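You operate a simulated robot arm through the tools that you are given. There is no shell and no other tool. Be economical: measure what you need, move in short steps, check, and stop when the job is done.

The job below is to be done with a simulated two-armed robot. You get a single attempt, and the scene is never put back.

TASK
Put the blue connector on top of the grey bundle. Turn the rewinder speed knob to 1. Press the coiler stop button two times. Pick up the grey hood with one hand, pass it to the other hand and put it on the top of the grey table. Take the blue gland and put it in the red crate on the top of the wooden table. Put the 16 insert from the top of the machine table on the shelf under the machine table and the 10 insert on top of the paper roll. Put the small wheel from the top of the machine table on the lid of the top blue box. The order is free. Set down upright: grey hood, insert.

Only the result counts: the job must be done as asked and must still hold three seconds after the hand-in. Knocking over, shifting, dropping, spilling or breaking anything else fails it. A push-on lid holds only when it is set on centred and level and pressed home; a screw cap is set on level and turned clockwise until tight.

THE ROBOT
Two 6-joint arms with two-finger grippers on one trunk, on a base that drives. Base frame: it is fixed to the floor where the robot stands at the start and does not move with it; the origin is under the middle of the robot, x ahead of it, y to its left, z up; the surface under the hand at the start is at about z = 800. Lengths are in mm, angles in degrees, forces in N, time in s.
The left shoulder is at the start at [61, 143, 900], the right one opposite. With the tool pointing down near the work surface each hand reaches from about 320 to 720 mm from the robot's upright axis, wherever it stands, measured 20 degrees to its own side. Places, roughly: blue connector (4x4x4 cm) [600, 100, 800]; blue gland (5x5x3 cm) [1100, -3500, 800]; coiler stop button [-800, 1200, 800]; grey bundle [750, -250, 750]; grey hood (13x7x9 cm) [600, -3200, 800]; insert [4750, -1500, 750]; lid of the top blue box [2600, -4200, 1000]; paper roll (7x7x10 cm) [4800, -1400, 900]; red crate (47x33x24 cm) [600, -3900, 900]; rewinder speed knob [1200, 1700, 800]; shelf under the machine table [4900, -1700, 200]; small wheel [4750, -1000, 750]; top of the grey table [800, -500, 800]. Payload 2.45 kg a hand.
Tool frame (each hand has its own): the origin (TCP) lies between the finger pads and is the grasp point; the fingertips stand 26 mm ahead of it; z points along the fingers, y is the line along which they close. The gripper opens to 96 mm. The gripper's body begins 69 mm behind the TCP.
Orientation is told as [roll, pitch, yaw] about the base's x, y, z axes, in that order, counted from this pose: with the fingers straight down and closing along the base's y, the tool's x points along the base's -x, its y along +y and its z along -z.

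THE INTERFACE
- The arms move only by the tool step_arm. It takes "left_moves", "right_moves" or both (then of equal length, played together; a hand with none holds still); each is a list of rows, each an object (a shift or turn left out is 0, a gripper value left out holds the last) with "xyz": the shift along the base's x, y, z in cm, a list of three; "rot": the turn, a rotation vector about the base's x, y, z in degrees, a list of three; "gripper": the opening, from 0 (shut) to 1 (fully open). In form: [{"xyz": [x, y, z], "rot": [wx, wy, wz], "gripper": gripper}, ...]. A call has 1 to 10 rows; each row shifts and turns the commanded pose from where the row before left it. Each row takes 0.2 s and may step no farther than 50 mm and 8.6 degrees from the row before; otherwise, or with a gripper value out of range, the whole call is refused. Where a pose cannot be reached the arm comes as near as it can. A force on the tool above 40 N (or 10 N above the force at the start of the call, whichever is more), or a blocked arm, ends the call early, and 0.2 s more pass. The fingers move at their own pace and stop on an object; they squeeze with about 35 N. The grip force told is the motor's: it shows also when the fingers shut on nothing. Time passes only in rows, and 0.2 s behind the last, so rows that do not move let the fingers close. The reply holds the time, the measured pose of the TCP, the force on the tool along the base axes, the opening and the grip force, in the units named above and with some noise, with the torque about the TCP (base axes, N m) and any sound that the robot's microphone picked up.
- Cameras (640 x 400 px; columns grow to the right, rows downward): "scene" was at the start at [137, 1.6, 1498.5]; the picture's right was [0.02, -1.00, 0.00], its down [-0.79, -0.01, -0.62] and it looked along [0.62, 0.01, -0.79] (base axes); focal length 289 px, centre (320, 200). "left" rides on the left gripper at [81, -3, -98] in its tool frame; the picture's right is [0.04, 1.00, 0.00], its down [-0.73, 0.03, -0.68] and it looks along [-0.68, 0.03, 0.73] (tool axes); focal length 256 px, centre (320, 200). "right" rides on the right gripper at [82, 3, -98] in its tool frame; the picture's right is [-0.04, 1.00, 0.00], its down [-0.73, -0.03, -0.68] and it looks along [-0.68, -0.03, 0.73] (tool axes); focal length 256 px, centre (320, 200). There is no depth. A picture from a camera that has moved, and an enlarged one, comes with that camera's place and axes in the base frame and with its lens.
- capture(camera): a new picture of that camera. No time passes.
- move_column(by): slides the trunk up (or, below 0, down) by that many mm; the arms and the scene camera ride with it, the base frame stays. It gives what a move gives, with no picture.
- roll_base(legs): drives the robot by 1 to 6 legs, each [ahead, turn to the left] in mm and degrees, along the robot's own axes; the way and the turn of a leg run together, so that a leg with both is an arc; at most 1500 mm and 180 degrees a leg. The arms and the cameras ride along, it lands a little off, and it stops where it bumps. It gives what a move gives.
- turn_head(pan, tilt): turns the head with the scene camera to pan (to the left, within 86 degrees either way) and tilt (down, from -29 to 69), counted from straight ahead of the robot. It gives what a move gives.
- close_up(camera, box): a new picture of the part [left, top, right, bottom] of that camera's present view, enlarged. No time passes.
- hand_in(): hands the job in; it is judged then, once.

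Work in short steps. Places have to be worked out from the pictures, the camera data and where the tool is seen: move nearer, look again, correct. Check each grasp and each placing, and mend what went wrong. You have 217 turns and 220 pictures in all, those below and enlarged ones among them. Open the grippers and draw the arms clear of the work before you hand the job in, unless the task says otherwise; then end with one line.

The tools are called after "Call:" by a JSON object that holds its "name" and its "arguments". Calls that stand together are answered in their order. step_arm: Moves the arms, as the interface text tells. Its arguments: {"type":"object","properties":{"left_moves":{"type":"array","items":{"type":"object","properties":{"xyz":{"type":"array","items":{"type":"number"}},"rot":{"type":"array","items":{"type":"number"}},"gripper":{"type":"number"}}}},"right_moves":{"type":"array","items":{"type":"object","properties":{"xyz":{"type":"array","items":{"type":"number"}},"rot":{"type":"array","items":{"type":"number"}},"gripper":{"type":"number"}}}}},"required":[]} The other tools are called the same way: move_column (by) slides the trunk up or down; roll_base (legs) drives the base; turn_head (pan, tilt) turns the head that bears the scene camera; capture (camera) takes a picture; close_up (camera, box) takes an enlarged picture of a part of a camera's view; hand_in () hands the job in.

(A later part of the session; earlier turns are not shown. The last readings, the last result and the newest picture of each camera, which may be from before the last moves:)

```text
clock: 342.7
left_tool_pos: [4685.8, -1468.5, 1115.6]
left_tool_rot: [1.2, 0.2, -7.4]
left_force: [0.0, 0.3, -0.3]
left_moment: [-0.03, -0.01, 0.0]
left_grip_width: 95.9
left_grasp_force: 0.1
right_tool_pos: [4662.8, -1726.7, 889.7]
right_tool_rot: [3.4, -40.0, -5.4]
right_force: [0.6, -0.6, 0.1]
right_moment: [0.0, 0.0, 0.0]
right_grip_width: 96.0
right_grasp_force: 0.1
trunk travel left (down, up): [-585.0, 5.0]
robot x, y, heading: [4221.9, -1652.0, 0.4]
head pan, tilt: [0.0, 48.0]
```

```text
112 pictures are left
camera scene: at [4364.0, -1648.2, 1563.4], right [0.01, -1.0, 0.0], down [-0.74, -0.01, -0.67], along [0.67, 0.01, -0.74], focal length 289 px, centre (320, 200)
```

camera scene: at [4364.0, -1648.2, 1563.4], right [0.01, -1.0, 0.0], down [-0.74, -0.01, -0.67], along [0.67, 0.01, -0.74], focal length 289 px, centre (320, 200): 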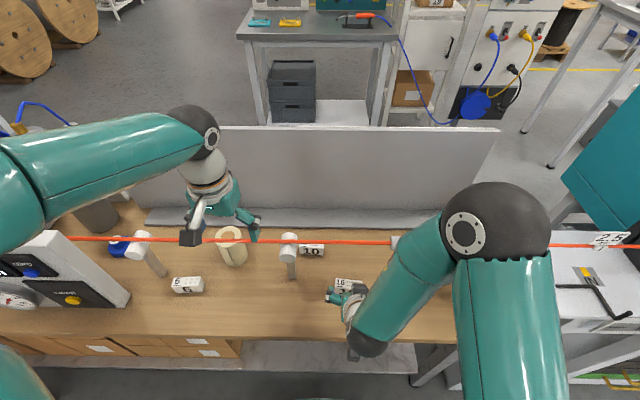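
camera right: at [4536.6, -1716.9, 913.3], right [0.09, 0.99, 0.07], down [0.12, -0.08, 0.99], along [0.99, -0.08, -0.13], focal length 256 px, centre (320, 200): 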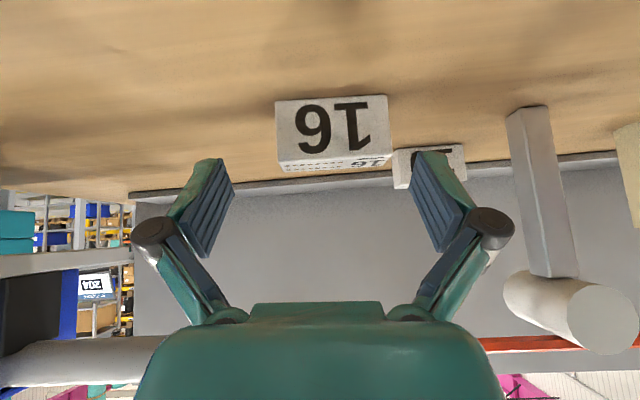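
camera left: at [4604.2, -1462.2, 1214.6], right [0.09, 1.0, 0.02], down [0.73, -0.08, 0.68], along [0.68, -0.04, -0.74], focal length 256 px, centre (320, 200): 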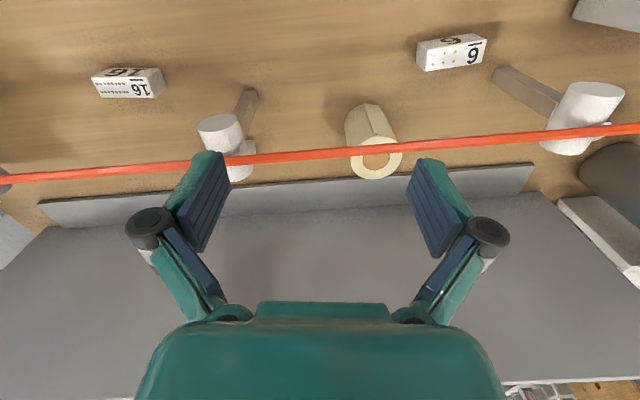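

Triangulating with this closer view shows the table top is really at z≈822: insert 16 is 71×25×40 mm at [4704,-1718]; 10 is at ~[4826,-1616]; roll ~[4809,-1393] with top ~922; wire x≈4752, z≈985. I level the tool, shift +y 9 mm, and check.

Call:
{"name": "step_arm", "arguments": {"right_moves": [{"xyz": [0, 0.8, 0.3], "rot": [-4, 0, 0]}, {}]}}

Call:
{"name": "capture", "arguments": {"camera": "right"}}

```text
clock: 343.3
left_tool_pos: [4684.2, -1469.5, 1115.7]
left_tool_rot: [1.2, 0.1, -7.5]
left_force: [-0.4, -0.1, -0.1]
left_moment: [0.01, 0.0, 0.01]
left_grip_width: 95.8
left_grasp_force: 0.1
right_tool_pos: [4662.5, -1719.8, 892.4]
right_tool_rot: [-1.9, -40.3, -2.0]
right_force: [0.1, -0.2, -0.6]
right_moment: [-0.01, 0.03, 0.02]
right_grip_width: 96.0
right_grasp_force: 0.0
trunk travel left (down, up): [-585.0, 5.0]
robot x, y, heading: [4221.8, -1651.0, 0.7]
head pan, tilt: [0.0, 48.0]
```

```text
111 pictures are left
camera right: at [4536.6, -1707.5, 916.5], right [0.09, 1.0, 0.0], down [0.12, -0.01, 0.99], along [0.99, -0.09, -0.12], focal length 256 px, centre (320, 200)
```

right: 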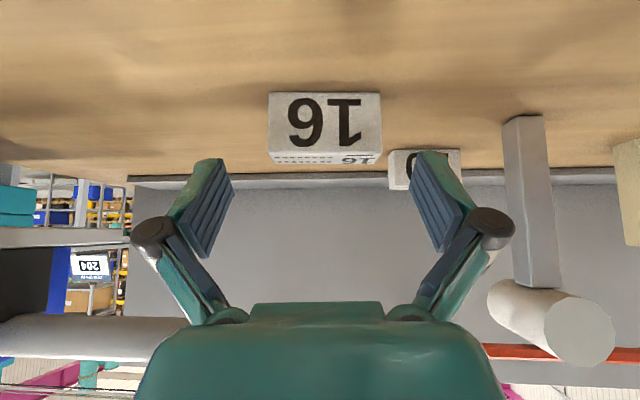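

Level and centred. I advance along the finger direction and close on 16.

Call:
{"name": "step_arm", "arguments": {"right_moves": [{"xyz": [2, 0.05, -1.7]}, {"xyz": [1.9, 0.05, -1.7]}, {}, {"gripper": 0.5}, {}, {}]}}

Call:
{"name": "capture", "arguments": {"camera": "right"}}

```text
clock: 344.7
left_tool_pos: [4684.3, -1469.1, 1116.9]
left_tool_rot: [1.2, 0.2, -7.4]
left_force: [0.9, 0.0, 0.0]
left_moment: [0.02, 0.02, 0.03]
left_grip_width: 96.1
left_grasp_force: 0.1
right_tool_pos: [4701.4, -1716.4, 860.6]
right_tool_rot: [-2.0, -40.2, -2.0]
right_force: [0.1, -0.5, 2.2]
right_moment: [0.09, -0.03, -0.02]
right_grip_width: 69.3
right_grasp_force: 34.8
trunk travel left (down, up): [-585.0, 5.0]
robot x, y, heading: [4219.7, -1648.8, 0.4]
head pan, tilt: [0.0, 48.0]
```

```text
110 pictures are left
camera right: at [4575.9, -1705.8, 882.1], right [0.09, 1.0, 0.0], down [0.12, -0.01, 0.99], along [0.99, -0.09, -0.12], focal length 256 px, centre (320, 200)
```

right: 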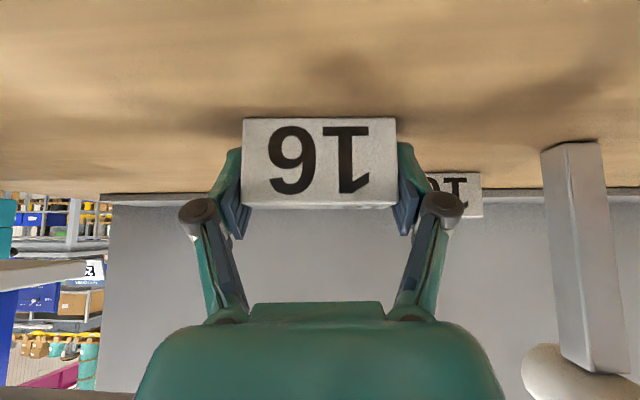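

Gripped. I lift it a little and draw it back clear of the table.

Call:
{"name": "step_arm", "arguments": {"right_moves": [{"xyz": [0, 0, 2]}, {"xyz": [-1, 0, 3]}, {"xyz": [-4, 0, 1]}, {"xyz": [-4.5, 0, 0]}, {"xyz": [-4.5, 0, 0]}, {"xyz": [-4.5, 0, 0]}, {"xyz": [-3, 0, 0]}]}}

Call:
{"name": "capture", "arguments": {"camera": "right"}}

Call:
{"name": "capture", "arguments": {"camera": "scene"}}

```text
clock: 346.4
left_tool_pos: [4685.8, -1469.2, 1116.5]
left_tool_rot: [1.2, 0.2, -7.2]
left_force: [0.6, -0.1, -0.8]
left_moment: [0.06, 0.0, -0.02]
left_grip_width: 96.0
left_grasp_force: 0.1
right_tool_pos: [4588.5, -1701.9, 905.2]
right_tool_rot: [0.7, -37.8, -15.7]
right_force: [0.0, 0.2, -0.7]
right_moment: [0.0, 0.02, -0.02]
right_grip_width: 69.2
right_grasp_force: 35.3
right hand out of reach, approached as far as the arm can: row 4, 5, 6, 7
trunk travel left (down, up): [-585.0, 5.0]
robot x, y, heading: [4224.0, -1650.2, 0.5]
head pan, tilt: [0.0, 48.0]
stopped in row 7 (right hand): the arm was blocked; the commanded pose is now the measured one
```

```text
109 pictures are left
camera right: at [4467.8, -1665.2, 934.2], right [0.29, 0.96, 0.03], down [0.15, -0.08, 0.99], along [0.94, -0.28, -0.16], focal length 256 px, centre (320, 200)
```

right: 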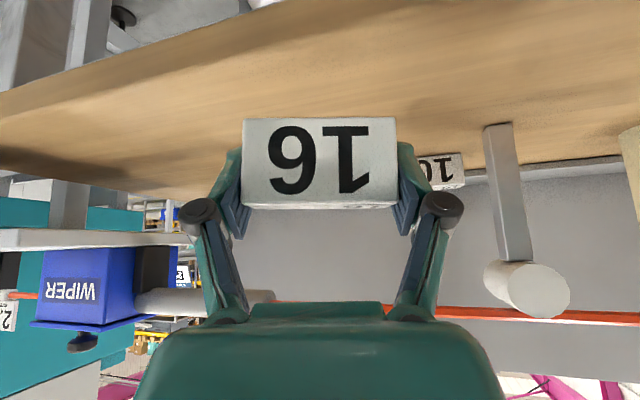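

```text
108 pictures are left
camera scene: at [4362.5, -1648.6, 1563.6], right [0.01, -1.0, 0.0], down [-0.74, -0.01, -0.67], along [0.67, 0.01, -0.74], focal length 289 px, centre (320, 200)
```

scene: 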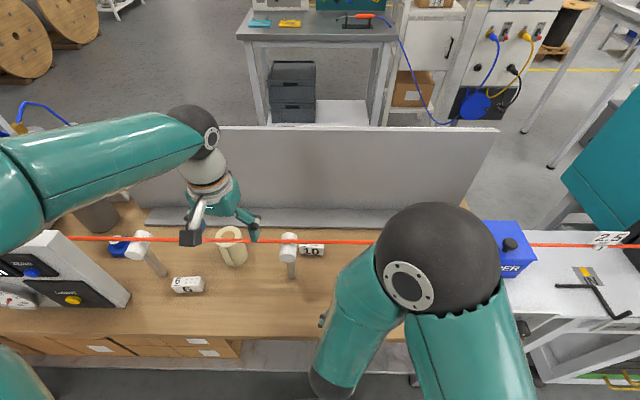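

The wrist reached its inner limit. I back the base off 220 mm, draw the left hand in, then lower the trunk.

Call:
{"name": "roll_base", "arguments": {"legs": [[-230, 0]]}}

Call:
{"name": "step_arm", "arguments": {"left_moves": [{"xyz": [-3.5, 0.5, 0]}, {"xyz": [-3.5, 0.5, 0]}, {"xyz": [-3.5, 0.5, 0]}, {"xyz": [0, 0, 4]}, {"xyz": [0, 0, 4]}], "right_moves": [{"rot": [0, 0, 5]}, {"rot": [0, 0, 5]}, {"xyz": [2, 0, 0], "rot": [0, -2, 3]}, {"xyz": [2, 0, 0]}, {"xyz": [2, 0, 0]}]}}

Call:
{"name": "move_column", "arguments": {"by": -560}}

Call:
{"name": "capture", "arguments": {"camera": "scene"}}

Call:
{"name": "capture", "arguments": {"camera": "right"}}

```text
clock: 348.1
left_tool_pos: [4449.8, -1470.5, 1118.3]
left_tool_rot: [1.1, 0.1, -7.4]
left_force: [0.1, 1.0, -0.5]
left_moment: [-0.02, -0.02, 0.0]
left_grip_width: 96.1
left_grasp_force: 0.1
right_tool_pos: [4353.1, -1703.8, 906.1]
right_tool_rot: [0.7, -37.9, -15.8]
right_force: [-0.3, 0.1, -0.8]
right_moment: [0.02, -0.04, 0.0]
right_grip_width: 69.3
right_grasp_force: 35.0
trunk travel left (down, up): [-585.0, 5.0]
robot x, y, heading: [3987.1, -1654.0, 0.7]
head pan, tilt: [0.0, 48.0]
```

```text
clock: 349.3
left_tool_pos: [4344.4, -1455.3, 1198.7]
left_tool_rot: [1.2, 0.2, -7.4]
left_force: [-0.6, -0.2, 0.4]
left_moment: [0.01, -0.01, 0.01]
left_grip_width: 95.9
left_grasp_force: 0.0
right_tool_pos: [4426.8, -1690.5, 904.3]
right_tool_rot: [0.8, -39.7, -2.8]
right_force: [-0.3, 0.3, -0.9]
right_moment: [-0.01, -0.01, -0.01]
right_grip_width: 69.3
right_grasp_force: 35.1
right hand out of reach, approached as far as the arm can: row 1, 2
trunk travel left (down, up): [-585.0, 5.0]
robot x, y, heading: [3987.6, -1649.8, 0.6]
head pan, tilt: [0.0, 48.0]
```

```text
refused: -560 is not a number from -400 to 400
```

```text
107 pictures are left
camera scene: at [4129.2, -1651.1, 1563.4], right [0.01, -1.0, 0.0], down [-0.74, -0.01, -0.67], along [0.67, 0.01, -0.74], focal length 289 px, centre (320, 200)
```

scene: 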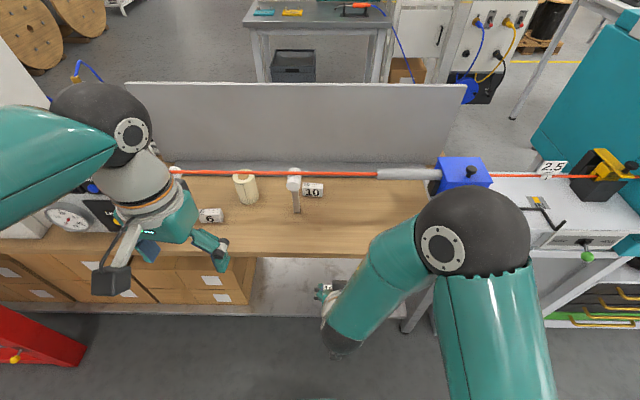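

```text
106 pictures are left
camera right: at [4302.2, -1682.1, 928.4], right [0.07, 1.0, 0.04], down [0.13, -0.05, 0.99], along [0.99, -0.07, -0.13], focal length 256 px, centre (320, 200)
```

right: 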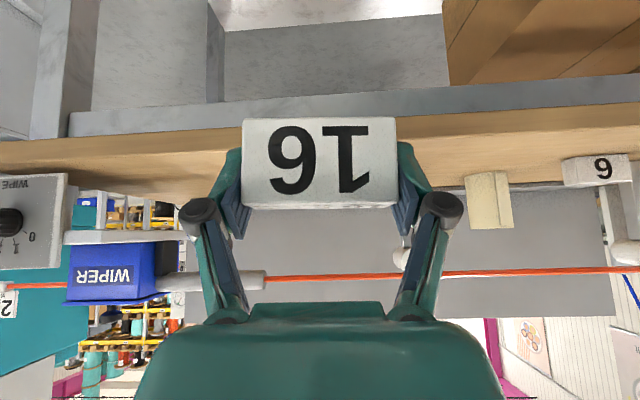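

I lower the trunk in two moves.

Call:
{"name": "move_column", "arguments": {"by": -300}}

Call:
{"name": "move_column", "arguments": {"by": -240}}

Call:
{"name": "capture", "arguments": {"camera": "scene"}}

Call:
{"name": "capture", "arguments": {"camera": "right"}}

```text
clock: 352.3
left_tool_pos: [4345.7, -1454.9, 897.3]
left_tool_rot: [1.1, 0.1, -7.4]
left_force: [-0.2, -0.5, 0.2]
left_moment: [-0.01, -0.04, -0.01]
left_grip_width: 96.2
left_grasp_force: 0.1
right_tool_pos: [4428.8, -1689.9, 605.1]
right_tool_rot: [0.7, -39.8, -2.8]
right_force: [0.7, 0.0, -0.3]
right_moment: [0.0, -0.02, 0.03]
right_grip_width: 69.1
right_grasp_force: 35.1
trunk travel left (down, up): [-285.0, 305.0]
robot x, y, heading: [3986.4, -1654.7, 0.7]
head pan, tilt: [0.0, 48.0]
```

```text
clock: 354.8
left_tool_pos: [4345.0, -1455.7, 658.2]
left_tool_rot: [1.2, 0.1, -7.5]
left_force: [-0.2, -0.4, 0.1]
left_moment: [-0.03, -0.02, 0.0]
left_grip_width: 95.8
left_grasp_force: 0.0
right_tool_pos: [4428.0, -1690.4, 365.3]
right_tool_rot: [0.8, -39.9, -2.8]
right_force: [0.5, -0.4, -0.1]
right_moment: [0.02, 0.01, -0.02]
right_grip_width: 69.2
right_grasp_force: 35.3
trunk travel left (down, up): [-45.0, 545.0]
robot x, y, heading: [3989.8, -1652.7, 1.0]
head pan, tilt: [0.0, 48.0]
```

```text
105 pictures are left
camera scene: at [4128.8, -1651.0, 1023.5], right [0.01, -1.0, 0.0], down [-0.74, -0.01, -0.67], along [0.67, 0.01, -0.74], focal length 289 px, centre (320, 200)
```

scene: 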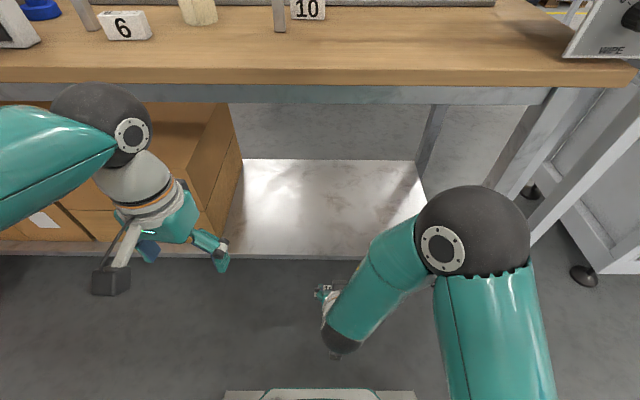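

```text
104 pictures are left
camera right: at [4301.7, -1681.9, 388.5], right [0.07, 1.0, 0.04], down [0.13, -0.05, 0.99], along [0.99, -0.07, -0.13], focal length 256 px, centre (320, 200)
```

right: 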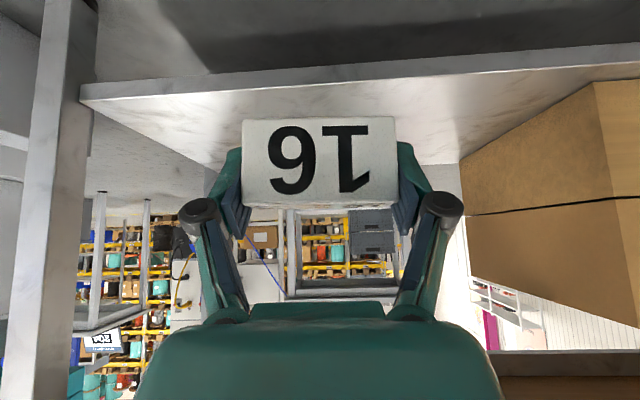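

The shelf top is about z≈170, front edge x≈4640, clear between y -1550 and -2030. I level the hold and extend in over the shelf.

Call:
{"name": "step_arm", "arguments": {"right_moves": [{"xyz": [4.5, -0.5, 0], "rot": [-2, 0, 0]}, {"xyz": [4.5, -0.5, 0]}, {"xyz": [4.5, -0.5, 0]}, {"xyz": [4.5, -0.5, 0]}, {"xyz": [4.5, -0.5, -1]}, {"xyz": [4.7, -0.5, -2]}, {"xyz": [0, 0, -4]}, {}]}}

Call:
{"name": "capture", "arguments": {"camera": "right"}}

Call:
{"name": "capture", "arguments": {"camera": "scene"}}

```text
refused: row 6 steps farther than a row can; nothing moved
```

```text
103 pictures are left
camera right: at [4301.7, -1681.9, 388.5], right [0.07, 1.0, 0.04], down [0.13, -0.05, 0.99], along [0.99, -0.07, -0.13], focal length 256 px, centre (320, 200)
```

right: 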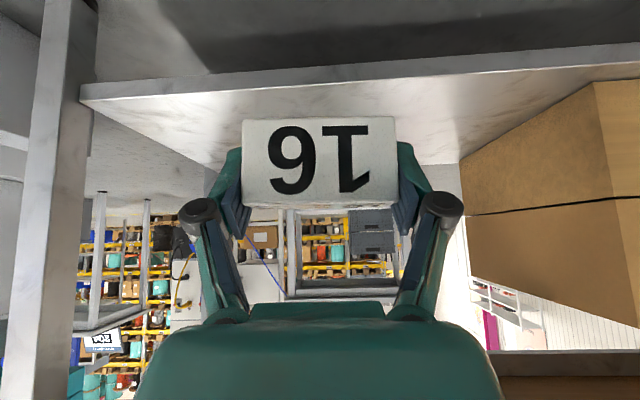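

```text
102 pictures are left
camera scene: at [4128.8, -1651.0, 1023.5], right [0.01, -1.0, 0.0], down [-0.74, -0.01, -0.67], along [0.67, 0.01, -0.74], focal length 289 px, centre (320, 200)
```

scene: 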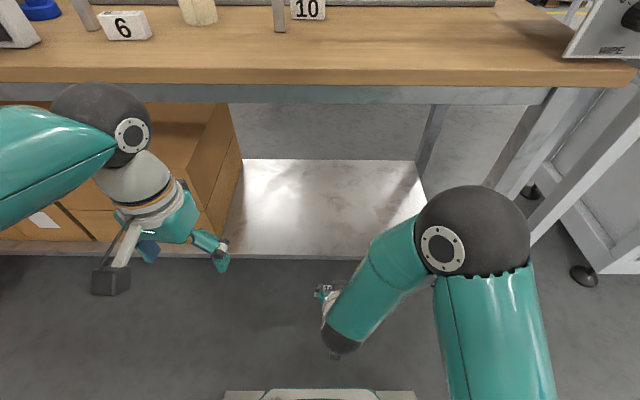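

A row was too long; I resend with smaller rows.

Call:
{"name": "step_arm", "arguments": {"right_moves": [{"xyz": [4.5, -0.5, 0], "rot": [-2, 0, 0]}, {"xyz": [4.5, -0.5, 0]}, {"xyz": [4.5, -0.5, 0]}, {"xyz": [4.5, -0.5, 0]}, {"xyz": [4.5, -0.5, -1]}, {"xyz": [4.5, -0.5, -1]}, {"xyz": [0, 0, -4]}, {}]}}

Call:
{"name": "capture", "arguments": {"camera": "right"}}

Call:
{"name": "capture", "arguments": {"camera": "scene"}}

```text
clock: 356.6
left_tool_pos: [4344.3, -1455.1, 657.7]
left_tool_rot: [1.2, 0.2, -7.4]
left_force: [-0.6, 0.2, 0.4]
left_moment: [-0.03, -0.02, 0.01]
left_grip_width: 95.8
left_grasp_force: 0.1
right_tool_pos: [4697.3, -1720.9, 303.1]
right_tool_rot: [-1.7, -39.8, -1.2]
right_force: [0.1, -0.2, -0.7]
right_moment: [0.03, -0.03, 0.01]
right_grip_width: 69.0
right_grasp_force: 35.2
trunk travel left (down, up): [-45.0, 545.0]
robot x, y, heading: [3986.9, -1652.7, 0.8]
head pan, tilt: [0.0, 48.0]
```

```text
101 pictures are left
camera right: at [4572.4, -1711.8, 326.8], right [0.07, 1.0, 0.0], down [0.13, -0.01, 0.99], along [0.99, -0.07, -0.13], focal length 256 px, centre (320, 200)
```

right: 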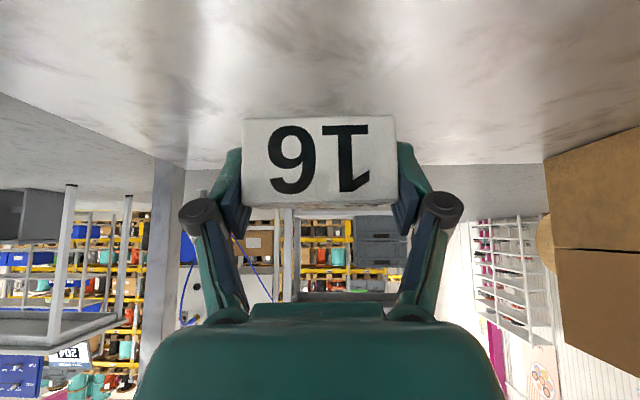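

```text
100 pictures are left
camera scene: at [4129.1, -1651.0, 1023.4], right [0.01, -1.0, 0.0], down [-0.74, -0.01, -0.67], along [0.67, 0.01, -0.74], focal length 289 px, centre (320, 200)
```

scene: 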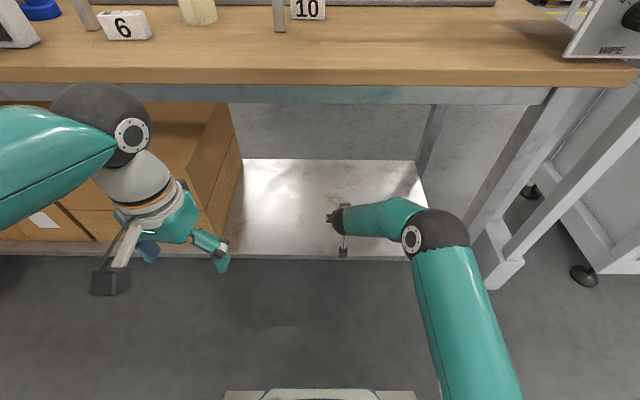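

I lower gradually toward the shelf.

Call:
{"name": "step_arm", "arguments": {"right_moves": [{"xyz": [0, 0, -3]}, {"xyz": [0, 0, -1.5]}, {"xyz": [0, 0, -0.5]}, {"xyz": [0, 0, -0.5]}, {"xyz": [0, 0, -0.5]}, {"xyz": [0, 0, -0.5]}, {}]}}

Call:
{"name": "capture", "arguments": {"camera": "right"}}

```text
clock: 358.2
left_tool_pos: [4344.5, -1455.1, 657.9]
left_tool_rot: [1.3, 0.3, -7.3]
left_force: [0.3, -0.9, 0.0]
left_moment: [-0.02, -0.01, -0.04]
left_grip_width: 95.8
left_grasp_force: 0.1
right_tool_pos: [4698.4, -1719.5, 239.5]
right_tool_rot: [-1.8, -39.9, -1.2]
right_force: [-0.9, -0.4, -0.5]
right_moment: [0.03, 0.02, 0.0]
right_grip_width: 69.0
right_grasp_force: 34.9
trunk travel left (down, up): [-45.0, 545.0]
robot x, y, heading: [3990.3, -1653.5, 0.7]
head pan, tilt: [0.0, 48.0]
```

```text
99 pictures are left
camera right: at [4571.9, -1711.2, 263.4], right [0.07, 1.0, 0.0], down [0.13, -0.01, 0.99], along [0.99, -0.07, -0.13], focal length 256 px, centre (320, 200)
```

right: 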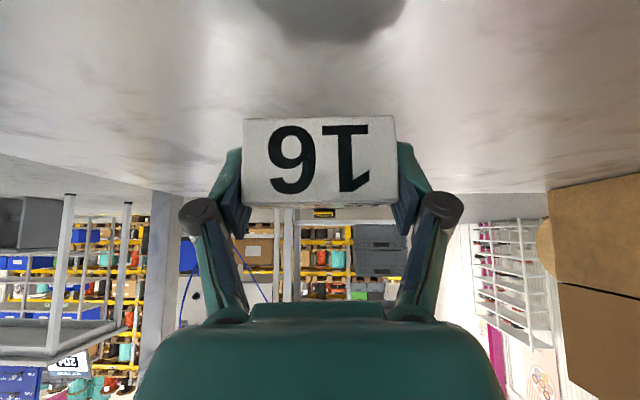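

Call:
{"name": "step_arm", "arguments": {"right_moves": [{"xyz": [0, 0, -0.6]}, {"xyz": [0, 0, -0.6]}, {"xyz": [0, 0, -0.5]}, {"xyz": [0, 0, -0.5]}, {"xyz": [0, 0, -0.4]}, {"xyz": [0, 0, -0.4]}]}}

Call:
{"name": "capture", "arguments": {"camera": "right"}}

```text
clock: 359.6
left_tool_pos: [4345.0, -1455.4, 658.7]
left_tool_rot: [1.1, 0.1, -7.4]
left_force: [-0.4, -0.4, 0.3]
left_moment: [-0.01, -0.03, 0.01]
left_grip_width: 96.0
left_grasp_force: 0.0
right_tool_pos: [4698.3, -1721.0, 211.0]
right_tool_rot: [-1.8, -39.9, -1.1]
right_force: [-0.4, -0.1, 3.0]
right_moment: [0.12, 0.01, 0.03]
right_grip_width: 69.0
right_grasp_force: 35.3
trunk travel left (down, up): [-45.0, 545.0]
robot x, y, heading: [3985.6, -1653.2, 0.7]
head pan, tilt: [0.0, 48.0]
```

```text
98 pictures are left
camera right: at [4572.1, -1711.3, 234.1], right [0.07, 1.0, 0.0], down [0.13, -0.01, 0.99], along [0.99, -0.07, -0.13], focal length 256 px, centre (320, 200)
```

right: 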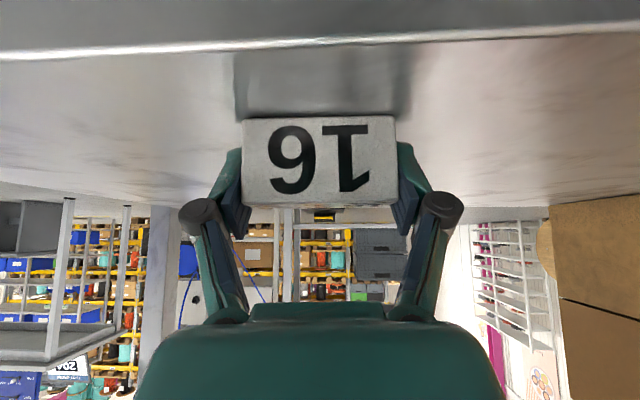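

Contact is starting (shelf z≈172). One tiny step more, then release and withdraw along the finger axis.

Call:
{"name": "step_arm", "arguments": {"right_moves": [{"xyz": [0, 0, -0.2]}, {"gripper": 1}, {}, {}, {"xyz": [-2, 0, 2.4]}, {"xyz": [-2.5, 0, 3]}, {"xyz": [-3, 0, 3]}, {"xyz": [-4.5, 0, 1]}, {"xyz": [-4.5, 0, 0]}]}}

Call:
{"name": "capture", "arguments": {"camera": "right"}}

Call:
{"name": "capture", "arguments": {"camera": "scene"}}

```text
clock: 361.6
left_tool_pos: [4344.9, -1456.0, 658.8]
left_tool_rot: [1.2, 0.3, -7.3]
left_force: [0.3, -0.5, 0.2]
left_moment: [-0.02, 0.01, -0.03]
left_grip_width: 96.0
left_grasp_force: 0.1
right_tool_pos: [4534.1, -1721.3, 300.2]
right_tool_rot: [-1.7, -39.9, -1.2]
right_force: [0.3, -0.6, -0.1]
right_moment: [0.0, -0.02, 0.0]
right_grip_width: 95.9
right_grasp_force: 0.1
trunk travel left (down, up): [-45.0, 545.0]
robot x, y, heading: [3989.8, -1654.1, 0.6]
head pan, tilt: [0.0, 48.0]
```

```text
97 pictures are left
camera right: at [4407.5, -1712.0, 323.9], right [0.07, 1.0, 0.0], down [0.13, -0.01, 0.99], along [0.99, -0.07, -0.13], focal length 256 px, centre (320, 200)
```

right: 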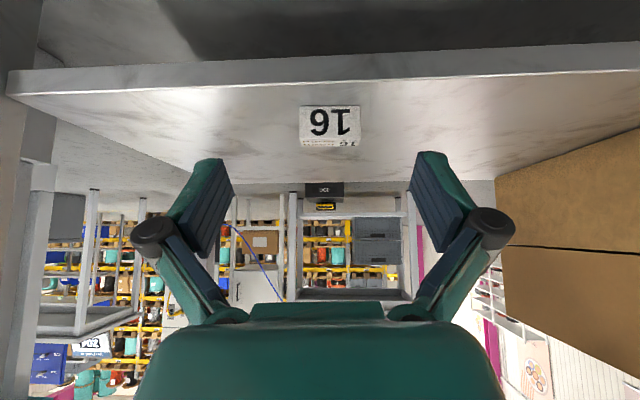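

```text
96 pictures are left
camera scene: at [4129.0, -1651.0, 1023.5], right [0.01, -1.0, 0.0], down [-0.74, -0.01, -0.67], along [0.67, 0.01, -0.74], focal length 289 px, centre (320, 200)
```

scene: 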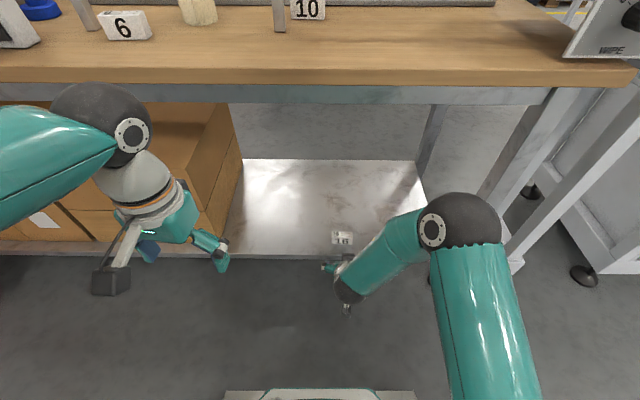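

16 stands upright on the shelf. I retract the right hand clear of the table edge, then raise the trunk.

Call:
{"name": "step_arm", "arguments": {"right_moves": [{"xyz": [-4.5, 0, 0]}, {"xyz": [-4.5, 0, 0]}, {"xyz": [-1, 0, 2]}, {}]}}

Call:
{"name": "move_column", "arguments": {"by": 300}}

Call:
{"name": "move_column", "arguments": {"by": 240}}

Call:
{"name": "step_arm", "arguments": {"right_moves": [{"xyz": [0, -2, 4], "rot": [0, 8, 0]}, {"xyz": [0, -3, 4], "rot": [0, 8, 0]}, {"xyz": [0, -3, 4], "rot": [0, 8, 0]}, {"xyz": [0, -3, 4], "rot": [0, 8, 0]}, {"xyz": [0, -3, 4], "rot": [0, 8, 0]}, {"xyz": [0, -3, 4]}]}}

Call:
{"name": "capture", "arguments": {"camera": "scene"}}

```text
clock: 362.6
left_tool_pos: [4344.5, -1456.3, 658.2]
left_tool_rot: [1.2, 0.1, -7.4]
left_force: [0.3, -0.1, 0.3]
left_moment: [-0.02, 0.02, 0.02]
left_grip_width: 96.1
left_grasp_force: 0.1
right_tool_pos: [4432.4, -1719.1, 321.6]
right_tool_rot: [-1.8, -39.8, -1.0]
right_force: [0.3, 0.6, 0.1]
right_moment: [0.01, -0.03, 0.01]
right_grip_width: 95.9
right_grasp_force: 0.1
trunk travel left (down, up): [-45.0, 545.0]
robot x, y, heading: [3985.0, -1655.3, 0.8]
head pan, tilt: [0.0, 48.0]
```

```text
clock: 365.6
left_tool_pos: [4345.3, -1455.0, 958.3]
left_tool_rot: [1.2, 0.2, -7.5]
left_force: [-0.8, -0.1, -0.4]
left_moment: [-0.02, 0.03, 0.02]
left_grip_width: 96.1
left_grasp_force: 0.1
right_tool_pos: [4432.9, -1719.6, 620.7]
right_tool_rot: [-1.7, -39.8, -1.1]
right_force: [-0.2, -0.3, -0.1]
right_moment: [0.02, 0.01, 0.01]
right_grip_width: 96.3
right_grasp_force: 0.3
trunk travel left (down, up): [-345.0, 245.0]
robot x, y, heading: [3990.4, -1652.6, 0.6]
head pan, tilt: [0.0, 48.0]
```

```text
clock: 368.1
left_tool_pos: [4344.5, -1455.0, 1197.8]
left_tool_rot: [1.2, 0.2, -7.4]
left_force: [0.3, 0.4, 0.3]
left_moment: [0.0, 0.01, 0.01]
left_grip_width: 95.9
left_grasp_force: 0.1
right_tool_pos: [4433.0, -1718.6, 862.1]
right_tool_rot: [-1.8, -39.9, -1.2]
right_force: [0.1, -0.8, 0.4]
right_moment: [-0.01, -0.02, 0.03]
right_grip_width: 95.9
right_grasp_force: 0.1
trunk travel left (down, up): [-585.0, 5.0]
robot x, y, heading: [3992.8, -1652.5, 0.5]
head pan, tilt: [0.0, 48.0]
```

```text
clock: 369.5
left_tool_pos: [4344.2, -1456.6, 1198.6]
left_tool_rot: [1.2, 0.1, -7.4]
left_force: [-0.3, -0.4, 0.8]
left_moment: [0.01, -0.02, -0.02]
left_grip_width: 95.9
left_grasp_force: 0.1
right_tool_pos: [4430.5, -1890.7, 1101.1]
right_tool_rot: [-2.4, 0.1, -1.0]
right_force: [-0.7, -0.3, -0.8]
right_moment: [-0.02, -0.02, -0.01]
right_grip_width: 95.9
right_grasp_force: 0.0
trunk travel left (down, up): [-585.0, 5.0]
robot x, y, heading: [3987.9, -1651.9, 0.5]
head pan, tilt: [0.0, 48.0]
```

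```text
95 pictures are left
camera scene: at [4127.2, -1651.5, 1563.7], right [0.01, -1.0, 0.0], down [-0.74, -0.01, -0.67], along [0.67, 0.01, -0.74], focal length 289 px, centre (320, 200)
```

scene: 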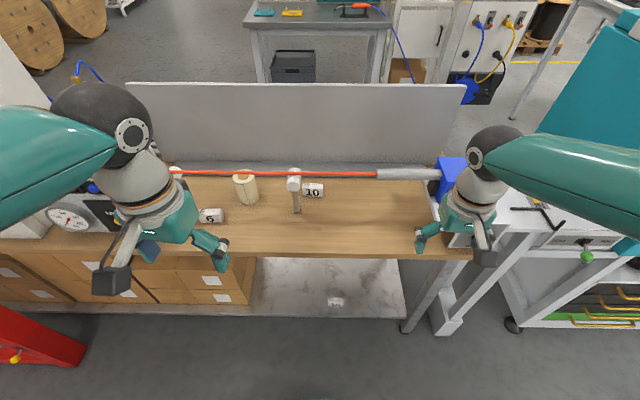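

Now insert 10 with the left hand. I drive forward 240 mm and then rotate the left hand to yaw -90 while high above the wire.

Call:
{"name": "roll_base", "arguments": {"legs": [[240, 0]]}}

Call:
{"name": "step_arm", "arguments": {"left_moves": [{"xyz": [1, -1.5, 0], "rot": [-1, 0, -8.3], "gripper": 0.55}, {"xyz": [1, -1.5, 0], "rot": [0, 0, -8.3]}, {"xyz": [1, -1.5, 0], "rot": [0, 0, -8.3]}, {"xyz": [1, -1.5, -1], "rot": [0, 0, -8.3]}, {"xyz": [1, -1.5, -1], "rot": [0, 0, -8.3]}, {"xyz": [1, -1.5, -1], "rot": [0, 0, -8.3]}, {"xyz": [1, -1.5, -1], "rot": [0, 0, -8.3]}, {"xyz": [1, -1.5, -2], "rot": [0, 0, -8.3]}, {"xyz": [1, -1.5, -2], "rot": [0, 0, -8.3]}, {"xyz": [1, -1.5, -2], "rot": [0, 0, -8.3]}]}}

Call:
{"name": "capture", "arguments": {"camera": "scene"}}

Call:
{"name": "capture", "arguments": {"camera": "left"}}

```text
clock: 371.3
left_tool_pos: [4590.6, -1452.5, 1197.9]
left_tool_rot: [1.3, 0.2, -7.4]
left_force: [1.0, -1.0, 0.2]
left_moment: [0.0, 0.02, -0.02]
left_grip_width: 95.9
left_grasp_force: 0.1
right_tool_pos: [4678.7, -1887.8, 1100.0]
right_tool_rot: [-2.4, 0.2, -0.8]
right_force: [0.0, 0.3, -0.7]
right_moment: [0.02, 0.04, -0.03]
right_grip_width: 96.0
right_grasp_force: 0.0
trunk travel left (down, up): [-585.0, 5.0]
robot x, y, heading: [4233.1, -1650.4, 0.8]
head pan, tilt: [0.0, 48.0]
```

```text
clock: 373.5
left_tool_pos: [4689.1, -1604.0, 1099.2]
left_tool_rot: [0.2, 0.0, -90.4]
left_force: [-0.7, -0.2, -0.1]
left_moment: [0.0, 0.02, -0.01]
left_grip_width: 52.4
left_grasp_force: 0.1
right_tool_pos: [4678.9, -1888.2, 1099.9]
right_tool_rot: [-2.5, 0.1, -0.8]
right_force: [-0.3, -0.3, -0.2]
right_moment: [0.06, 0.02, 0.01]
right_grip_width: 96.3
right_grasp_force: 0.0
trunk travel left (down, up): [-585.0, 5.0]
robot x, y, heading: [4239.0, -1650.9, 0.6]
head pan, tilt: [0.0, 48.0]
```

```text
94 pictures are left
camera scene: at [4375.0, -1648.8, 1563.4], right [0.01, -1.0, 0.0], down [-0.74, -0.01, -0.67], along [0.67, 0.01, -0.74], focal length 289 px, centre (320, 200)
```

scene: 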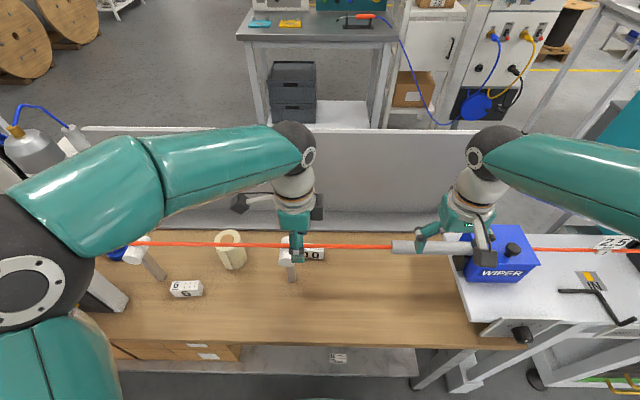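

```text
93 pictures are left
camera left: at [4687.7, -1521.9, 1196.4], right [1.0, 0.03, 0.0], down [0.02, -0.73, 0.68], along [0.02, -0.68, -0.73], focal length 256 px, centre (320, 200)
```

left: 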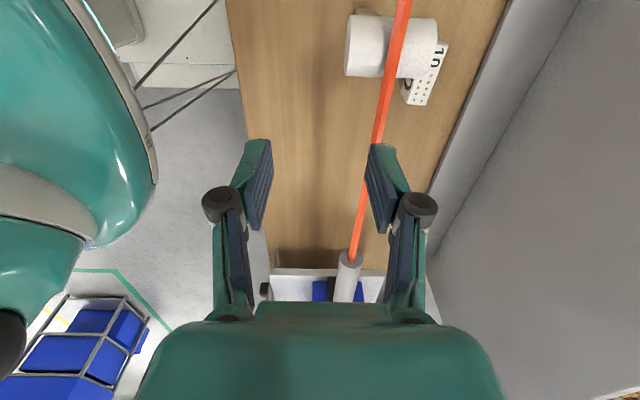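

The wire is at x≈4744; insert 10 is centred ≈[4820,-1618], turned ≈-6°. I move over it, staying above the wire.

Call:
{"name": "step_arm", "arguments": {"left_moves": [{"xyz": [4.4, -0.5, -1.5], "rot": [0, 0, -3]}, {"xyz": [4.4, -0.5, -2.4], "rot": [0, 0, -2.5]}, {"xyz": [4.3, -0.4, -2.4]}, {}]}}

Call:
{"name": "capture", "arguments": {"camera": "left"}}

Call:
{"name": "capture", "arguments": {"camera": "scene"}}

```text
refused: row 2 steps farther than a row can; nothing moved
```

```text
92 pictures are left
camera left: at [4687.7, -1521.9, 1196.4], right [1.0, 0.03, 0.0], down [0.02, -0.73, 0.68], along [0.02, -0.68, -0.73], focal length 256 px, centre (320, 200)
```

left: 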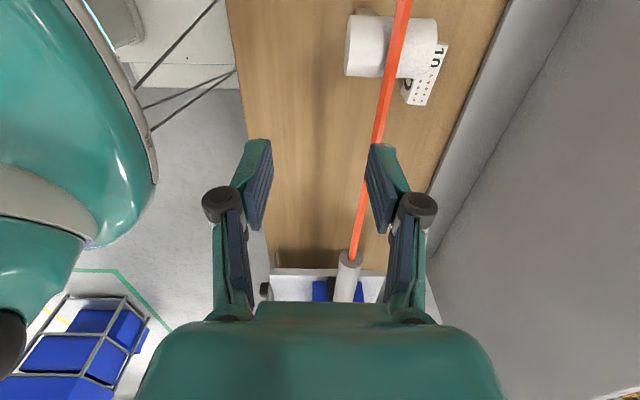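

```text
91 pictures are left
camera scene: at [4375.0, -1648.8, 1563.4], right [0.01, -1.0, 0.0], down [-0.74, -0.01, -0.67], along [0.67, 0.01, -0.74], focal length 289 px, centre (320, 200)
```

scene: 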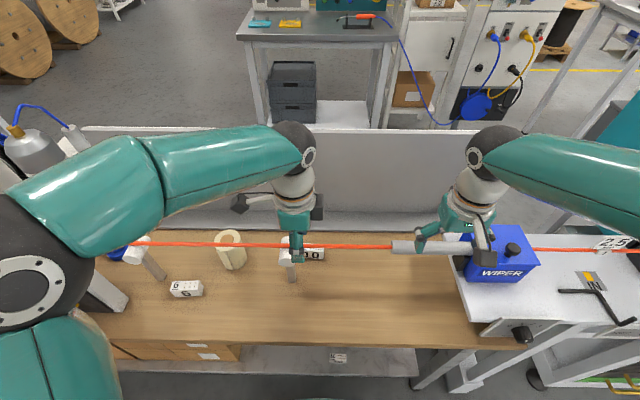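

Row slightly too long; I split it up.

Call:
{"name": "step_arm", "arguments": {"left_moves": [{"xyz": [4, -0.5, -1], "rot": [0, 0, -3]}, {"xyz": [4, -0.5, -2], "rot": [0, 0, -2.5]}, {"xyz": [3, -0.4, -2.2]}, {"xyz": [2.1, 0, -2]}, {}]}}

Call:
{"name": "capture", "arguments": {"camera": "left"}}

Call:
{"name": "capture", "arguments": {"camera": "scene"}}

```text
clock: 374.7
left_tool_pos: [4821.2, -1617.2, 1025.8]
left_tool_rot: [0.2, -0.1, -95.8]
left_force: [-0.4, 0.1, 0.3]
left_moment: [0.0, 0.0, -0.04]
left_grip_width: 52.5
left_grasp_force: 0.0
right_tool_pos: [4678.0, -1888.3, 1100.0]
right_tool_rot: [-2.5, 0.0, -0.8]
right_force: [-0.1, -0.2, 0.3]
right_moment: [-0.02, -0.01, -0.04]
right_grip_width: 96.1
right_grasp_force: 0.1
trunk travel left (down, up): [-585.0, 5.0]
robot x, y, heading: [4233.3, -1651.5, 0.6]
head pan, tilt: [0.0, 48.0]
```

```text
90 pictures are left
camera left: at [4826.4, -1534.6, 1123.6], right [1.0, -0.06, 0.0], down [-0.05, -0.73, 0.68], along [-0.04, -0.68, -0.73], focal length 256 px, centre (320, 200)
```

left: 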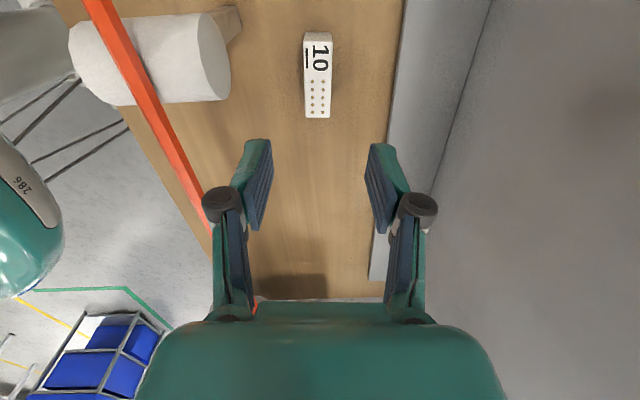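

```text
89 pictures are left
camera scene: at [4373.4, -1648.2, 1563.6], right [0.01, -1.0, 0.0], down [-0.74, -0.01, -0.67], along [0.67, 0.01, -0.74], focal length 289 px, centre (320, 200)
```

scene: 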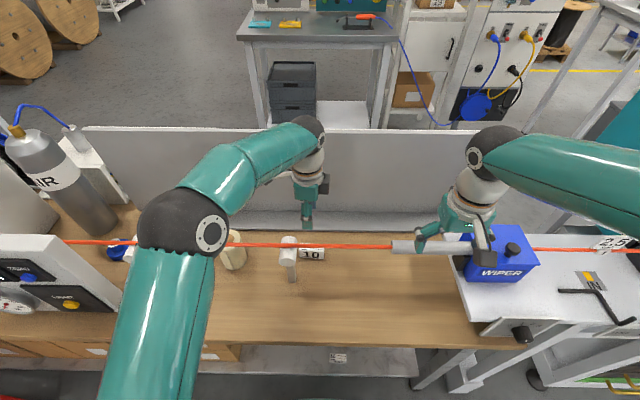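

Aligned with the insert. I descend beside the wire in steps.

Call:
{"name": "step_arm", "arguments": {"left_moves": [{"xyz": [0, -0.4, -4]}, {"xyz": [0, 0, -4]}, {"xyz": [0, 0, -4]}, {}]}}

Call:
{"name": "capture", "arguments": {"camera": "left"}}

Call:
{"name": "close_up", "arguments": {"camera": "scene", "box": [220, 90, 420, 290]}}

```text
clock: 375.7
left_tool_pos: [4819.3, -1624.5, 906.1]
left_tool_rot: [0.2, 0.0, -95.8]
left_force: [0.5, 1.1, 0.5]
left_moment: [-0.02, -0.03, 0.03]
left_grip_width: 52.8
left_grasp_force: 0.0
right_tool_pos: [4678.3, -1888.6, 1101.0]
right_tool_rot: [-2.6, 0.1, -0.8]
right_force: [-0.5, 0.6, -0.2]
right_moment: [0.0, -0.03, -0.02]
right_grip_width: 96.1
right_grasp_force: 0.1
trunk travel left (down, up): [-585.0, 5.0]
robot x, y, heading: [4232.9, -1651.3, 0.6]
head pan, tilt: [0.0, 48.0]
```

```text
88 pictures are left
camera left: at [4824.7, -1542.0, 1003.0], right [1.0, -0.06, 0.0], down [-0.05, -0.73, 0.68], along [-0.04, -0.68, -0.73], focal length 256 px, centre (320, 200)
```

left: 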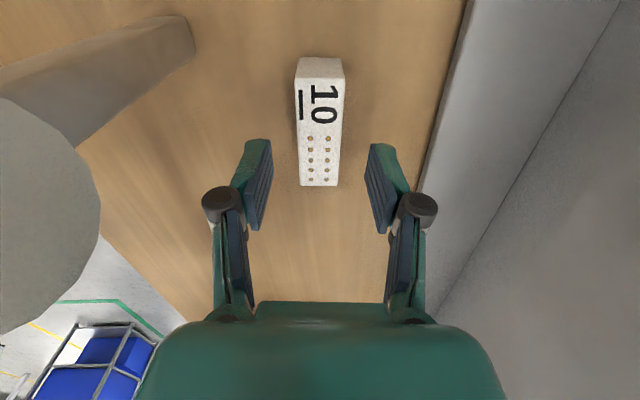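

```text
2.00 times, centred on (320, 190) of scene
camera zoom: at [4373.7, -1648.1, 1563.5], right [0.01, -1.0, 0.0], down [-0.74, -0.01, -0.67], along [0.67, 0.01, -0.74], focal length 578 px, centre (320, 220)
```

zoom: 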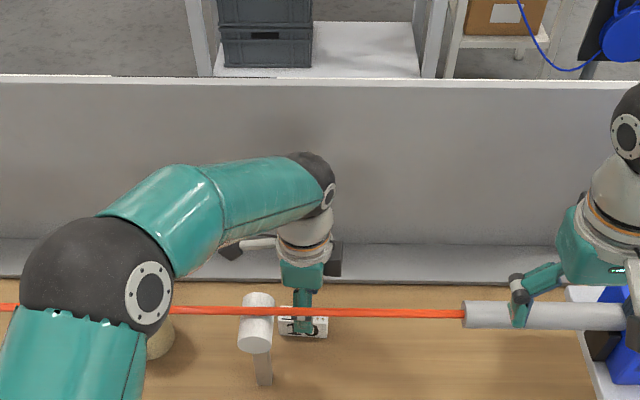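

Good clearance. I go down to the grasp height and close.

Call:
{"name": "step_arm", "arguments": {"left_moves": [{"xyz": [0.1, 0.2, -3]}, {"xyz": [0, 0, -2.2]}, {}, {"gripper": 0}, {}, {}, {}]}}

Call:
{"name": "capture", "arguments": {"camera": "left"}}

```text
clock: 377.3
left_tool_pos: [4820.4, -1619.5, 856.8]
left_tool_rot: [0.3, -0.2, -95.8]
left_force: [-4.1, -1.2, 15.8]
left_moment: [0.03, 0.28, -0.01]
left_grip_width: 25.2
left_grasp_force: 34.8
right_tool_pos: [4677.5, -1888.2, 1101.1]
right_tool_rot: [-2.4, 0.0, -0.9]
right_force: [-0.6, 0.4, 0.5]
right_moment: [0.01, 0.03, 0.0]
right_grip_width: 96.1
right_grasp_force: 0.0
trunk travel left (down, up): [-585.0, 5.0]
robot x, y, heading: [4229.2, -1651.0, 0.8]
head pan, tilt: [0.0, 48.0]
```

```text
86 pictures are left
camera left: at [4825.7, -1537.7, 953.9], right [1.0, -0.06, 0.01], down [-0.05, -0.73, 0.68], along [-0.04, -0.68, -0.73], focal length 256 px, centre (320, 200)
```

left: 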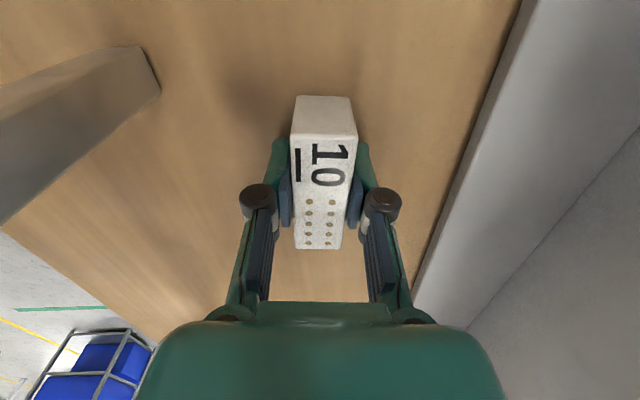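

Gripped (25 mm); fingertips just touch the table, so the top is at ≈830. I lift straight up to z≈990 with the insert and shift a little to +x.

Call:
{"name": "step_arm", "arguments": {"left_moves": [{"xyz": [0, 0, 2]}, {"xyz": [0, 0, 4]}, {"xyz": [0.5, 0, 4]}, {"xyz": [1, 0, 3.4]}, {}]}}

Call:
{"name": "capture", "arguments": {"camera": "left"}}

Call:
{"name": "close_up", "arguments": {"camera": "scene", "box": [140, 90, 420, 290]}}

```text
clock: 378.5
left_tool_pos: [4836.1, -1619.0, 989.1]
left_tool_rot: [0.3, -0.1, -95.8]
left_force: [0.1, 0.0, -0.3]
left_moment: [0.02, 0.0, 0.0]
left_grip_width: 25.1
left_grasp_force: 35.7
right_tool_pos: [4678.6, -1886.8, 1100.3]
right_tool_rot: [-2.4, 0.1, -0.8]
right_force: [0.3, -0.2, -1.2]
right_moment: [0.02, 0.03, -0.01]
right_grip_width: 96.2
right_grasp_force: 0.1
trunk travel left (down, up): [-585.0, 5.0]
robot x, y, heading: [4233.2, -1650.0, 0.7]
head pan, tilt: [0.0, 48.0]
```

```text
85 pictures are left
camera left: at [4842.2, -1535.6, 1086.2], right [1.0, -0.06, 0.0], down [-0.05, -0.73, 0.68], along [-0.04, -0.68, -0.73], focal length 256 px, centre (320, 200)
```

left: 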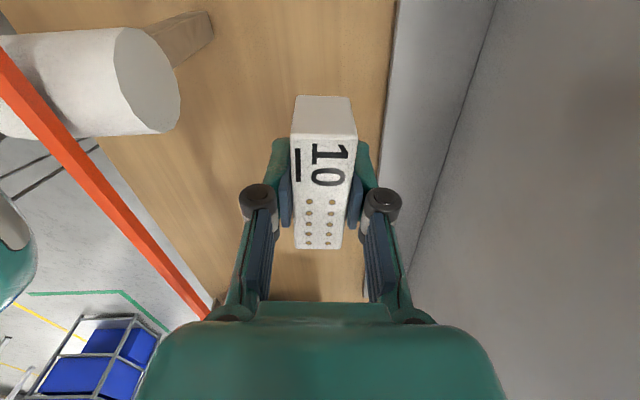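

```text
2.00 times, centred on (280, 190) of scene
camera zoom: at [4374.8, -1648.2, 1563.4], right [0.01, -1.0, 0.0], down [-0.74, -0.01, -0.67], along [0.67, 0.01, -0.74], focal length 578 px, centre (400, 220)
```

zoom: 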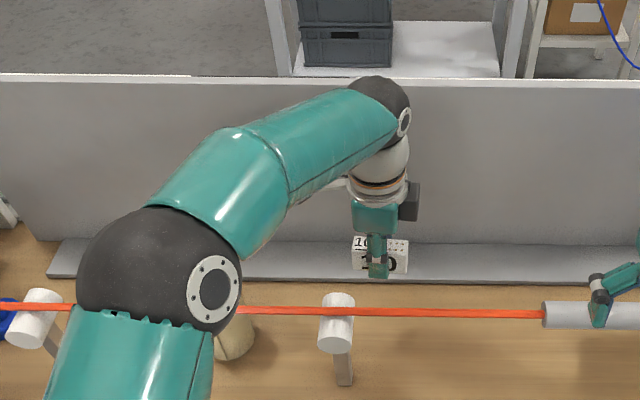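

I move along +y behind the wire to near the roll.

Call:
{"name": "step_arm", "arguments": {"left_moves": [{"xyz": [0.1, 4.5, 0]}, {"xyz": [0, 4.5, 0]}, {"xyz": [0, 4.5, 0]}, {"xyz": [0, 4.5, 0]}, {"xyz": [0, 2.5, 0]}, {}]}}

Call:
{"name": "capture", "arguments": {"camera": "left"}}

Call:
{"name": "capture", "arguments": {"camera": "scene"}}

```text
clock: 379.9
left_tool_pos: [4839.8, -1413.6, 988.2]
left_tool_rot: [0.2, -0.1, -95.8]
left_force: [-0.5, -0.4, -0.8]
left_moment: [-0.02, -0.01, 0.03]
left_grip_width: 24.9
left_grasp_force: 35.1
right_tool_pos: [4678.6, -1889.4, 1100.8]
right_tool_rot: [-2.4, 0.1, -0.8]
right_force: [-0.4, -0.2, 0.6]
right_moment: [0.02, 0.01, 0.04]
right_grip_width: 96.1
right_grasp_force: 0.0
trunk travel left (down, up): [-585.0, 5.0]
robot x, y, heading: [4229.8, -1653.1, 0.6]
head pan, tilt: [0.0, 48.0]
```

```text
83 pictures are left
camera left: at [4844.9, -1331.0, 1086.4], right [1.0, -0.06, 0.0], down [-0.05, -0.73, 0.68], along [-0.04, -0.68, -0.73], focal length 256 px, centre (320, 200)
```

left: 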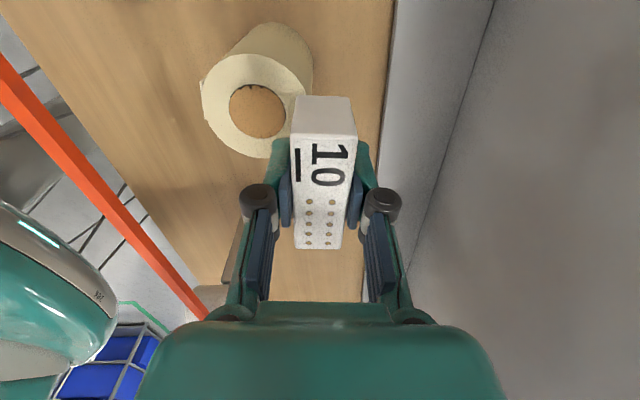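

```text
82 pictures are left
camera scene: at [4374.5, -1648.5, 1563.4], right [0.01, -1.0, 0.0], down [-0.74, -0.01, -0.67], along [0.67, 0.01, -0.74], focal length 289 px, centre (320, 200)
```

scene: 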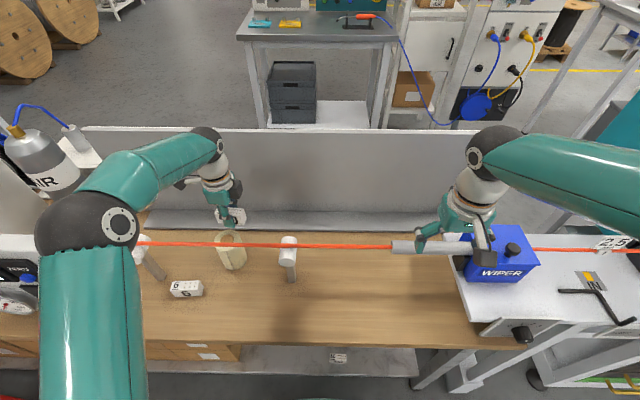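

The roll's top is centred at about [4802,-1393]. I move the insert above it and check before lowering.

Call:
{"name": "step_arm", "arguments": {"left_moves": [{"xyz": [-2, 1.2, 0]}, {"xyz": [-1.7, 0.9, 0]}, {}]}}

Call:
{"name": "capture", "arguments": {"camera": "left"}}

Call:
{"name": "close_up", "arguments": {"camera": "scene", "box": [150, 150, 310, 290]}}

```text
clock: 380.7
left_tool_pos: [4801.0, -1391.9, 989.3]
left_tool_rot: [0.2, -0.1, -95.7]
left_force: [0.8, 0.0, -1.4]
left_moment: [-0.01, 0.03, -0.01]
left_grip_width: 25.0
left_grasp_force: 35.2
right_tool_pos: [4679.1, -1887.6, 1101.2]
right_tool_rot: [-2.5, 0.2, -0.8]
right_force: [0.3, -0.3, -0.3]
right_moment: [0.0, 0.0, 0.0]
right_grip_width: 96.4
right_grasp_force: 0.0
trunk travel left (down, up): [-585.0, 5.0]
robot x, y, heading: [4234.4, -1650.6, 0.5]
head pan, tilt: [0.0, 48.0]
```

```text
81 pictures are left
camera left: at [4806.7, -1310.2, 1087.5], right [1.0, -0.06, 0.0], down [-0.05, -0.73, 0.68], along [-0.04, -0.68, -0.73], focal length 256 px, centre (320, 200)
```

left: 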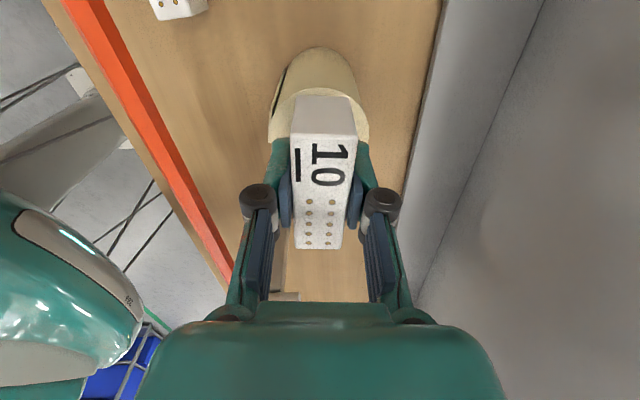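

```text
2.86 times, centred on (230, 220) of scene
camera zoom: at [4374.7, -1648.2, 1563.4], right [0.01, -1.0, 0.0], down [-0.74, -0.01, -0.67], along [0.67, 0.01, -0.74], focal length 825 px, centre (577, 143)
```

zoom: 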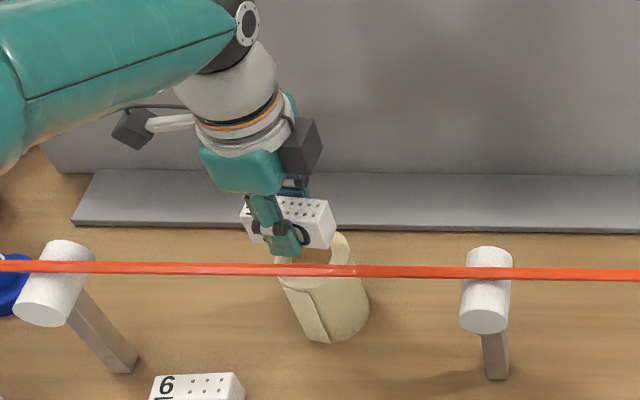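

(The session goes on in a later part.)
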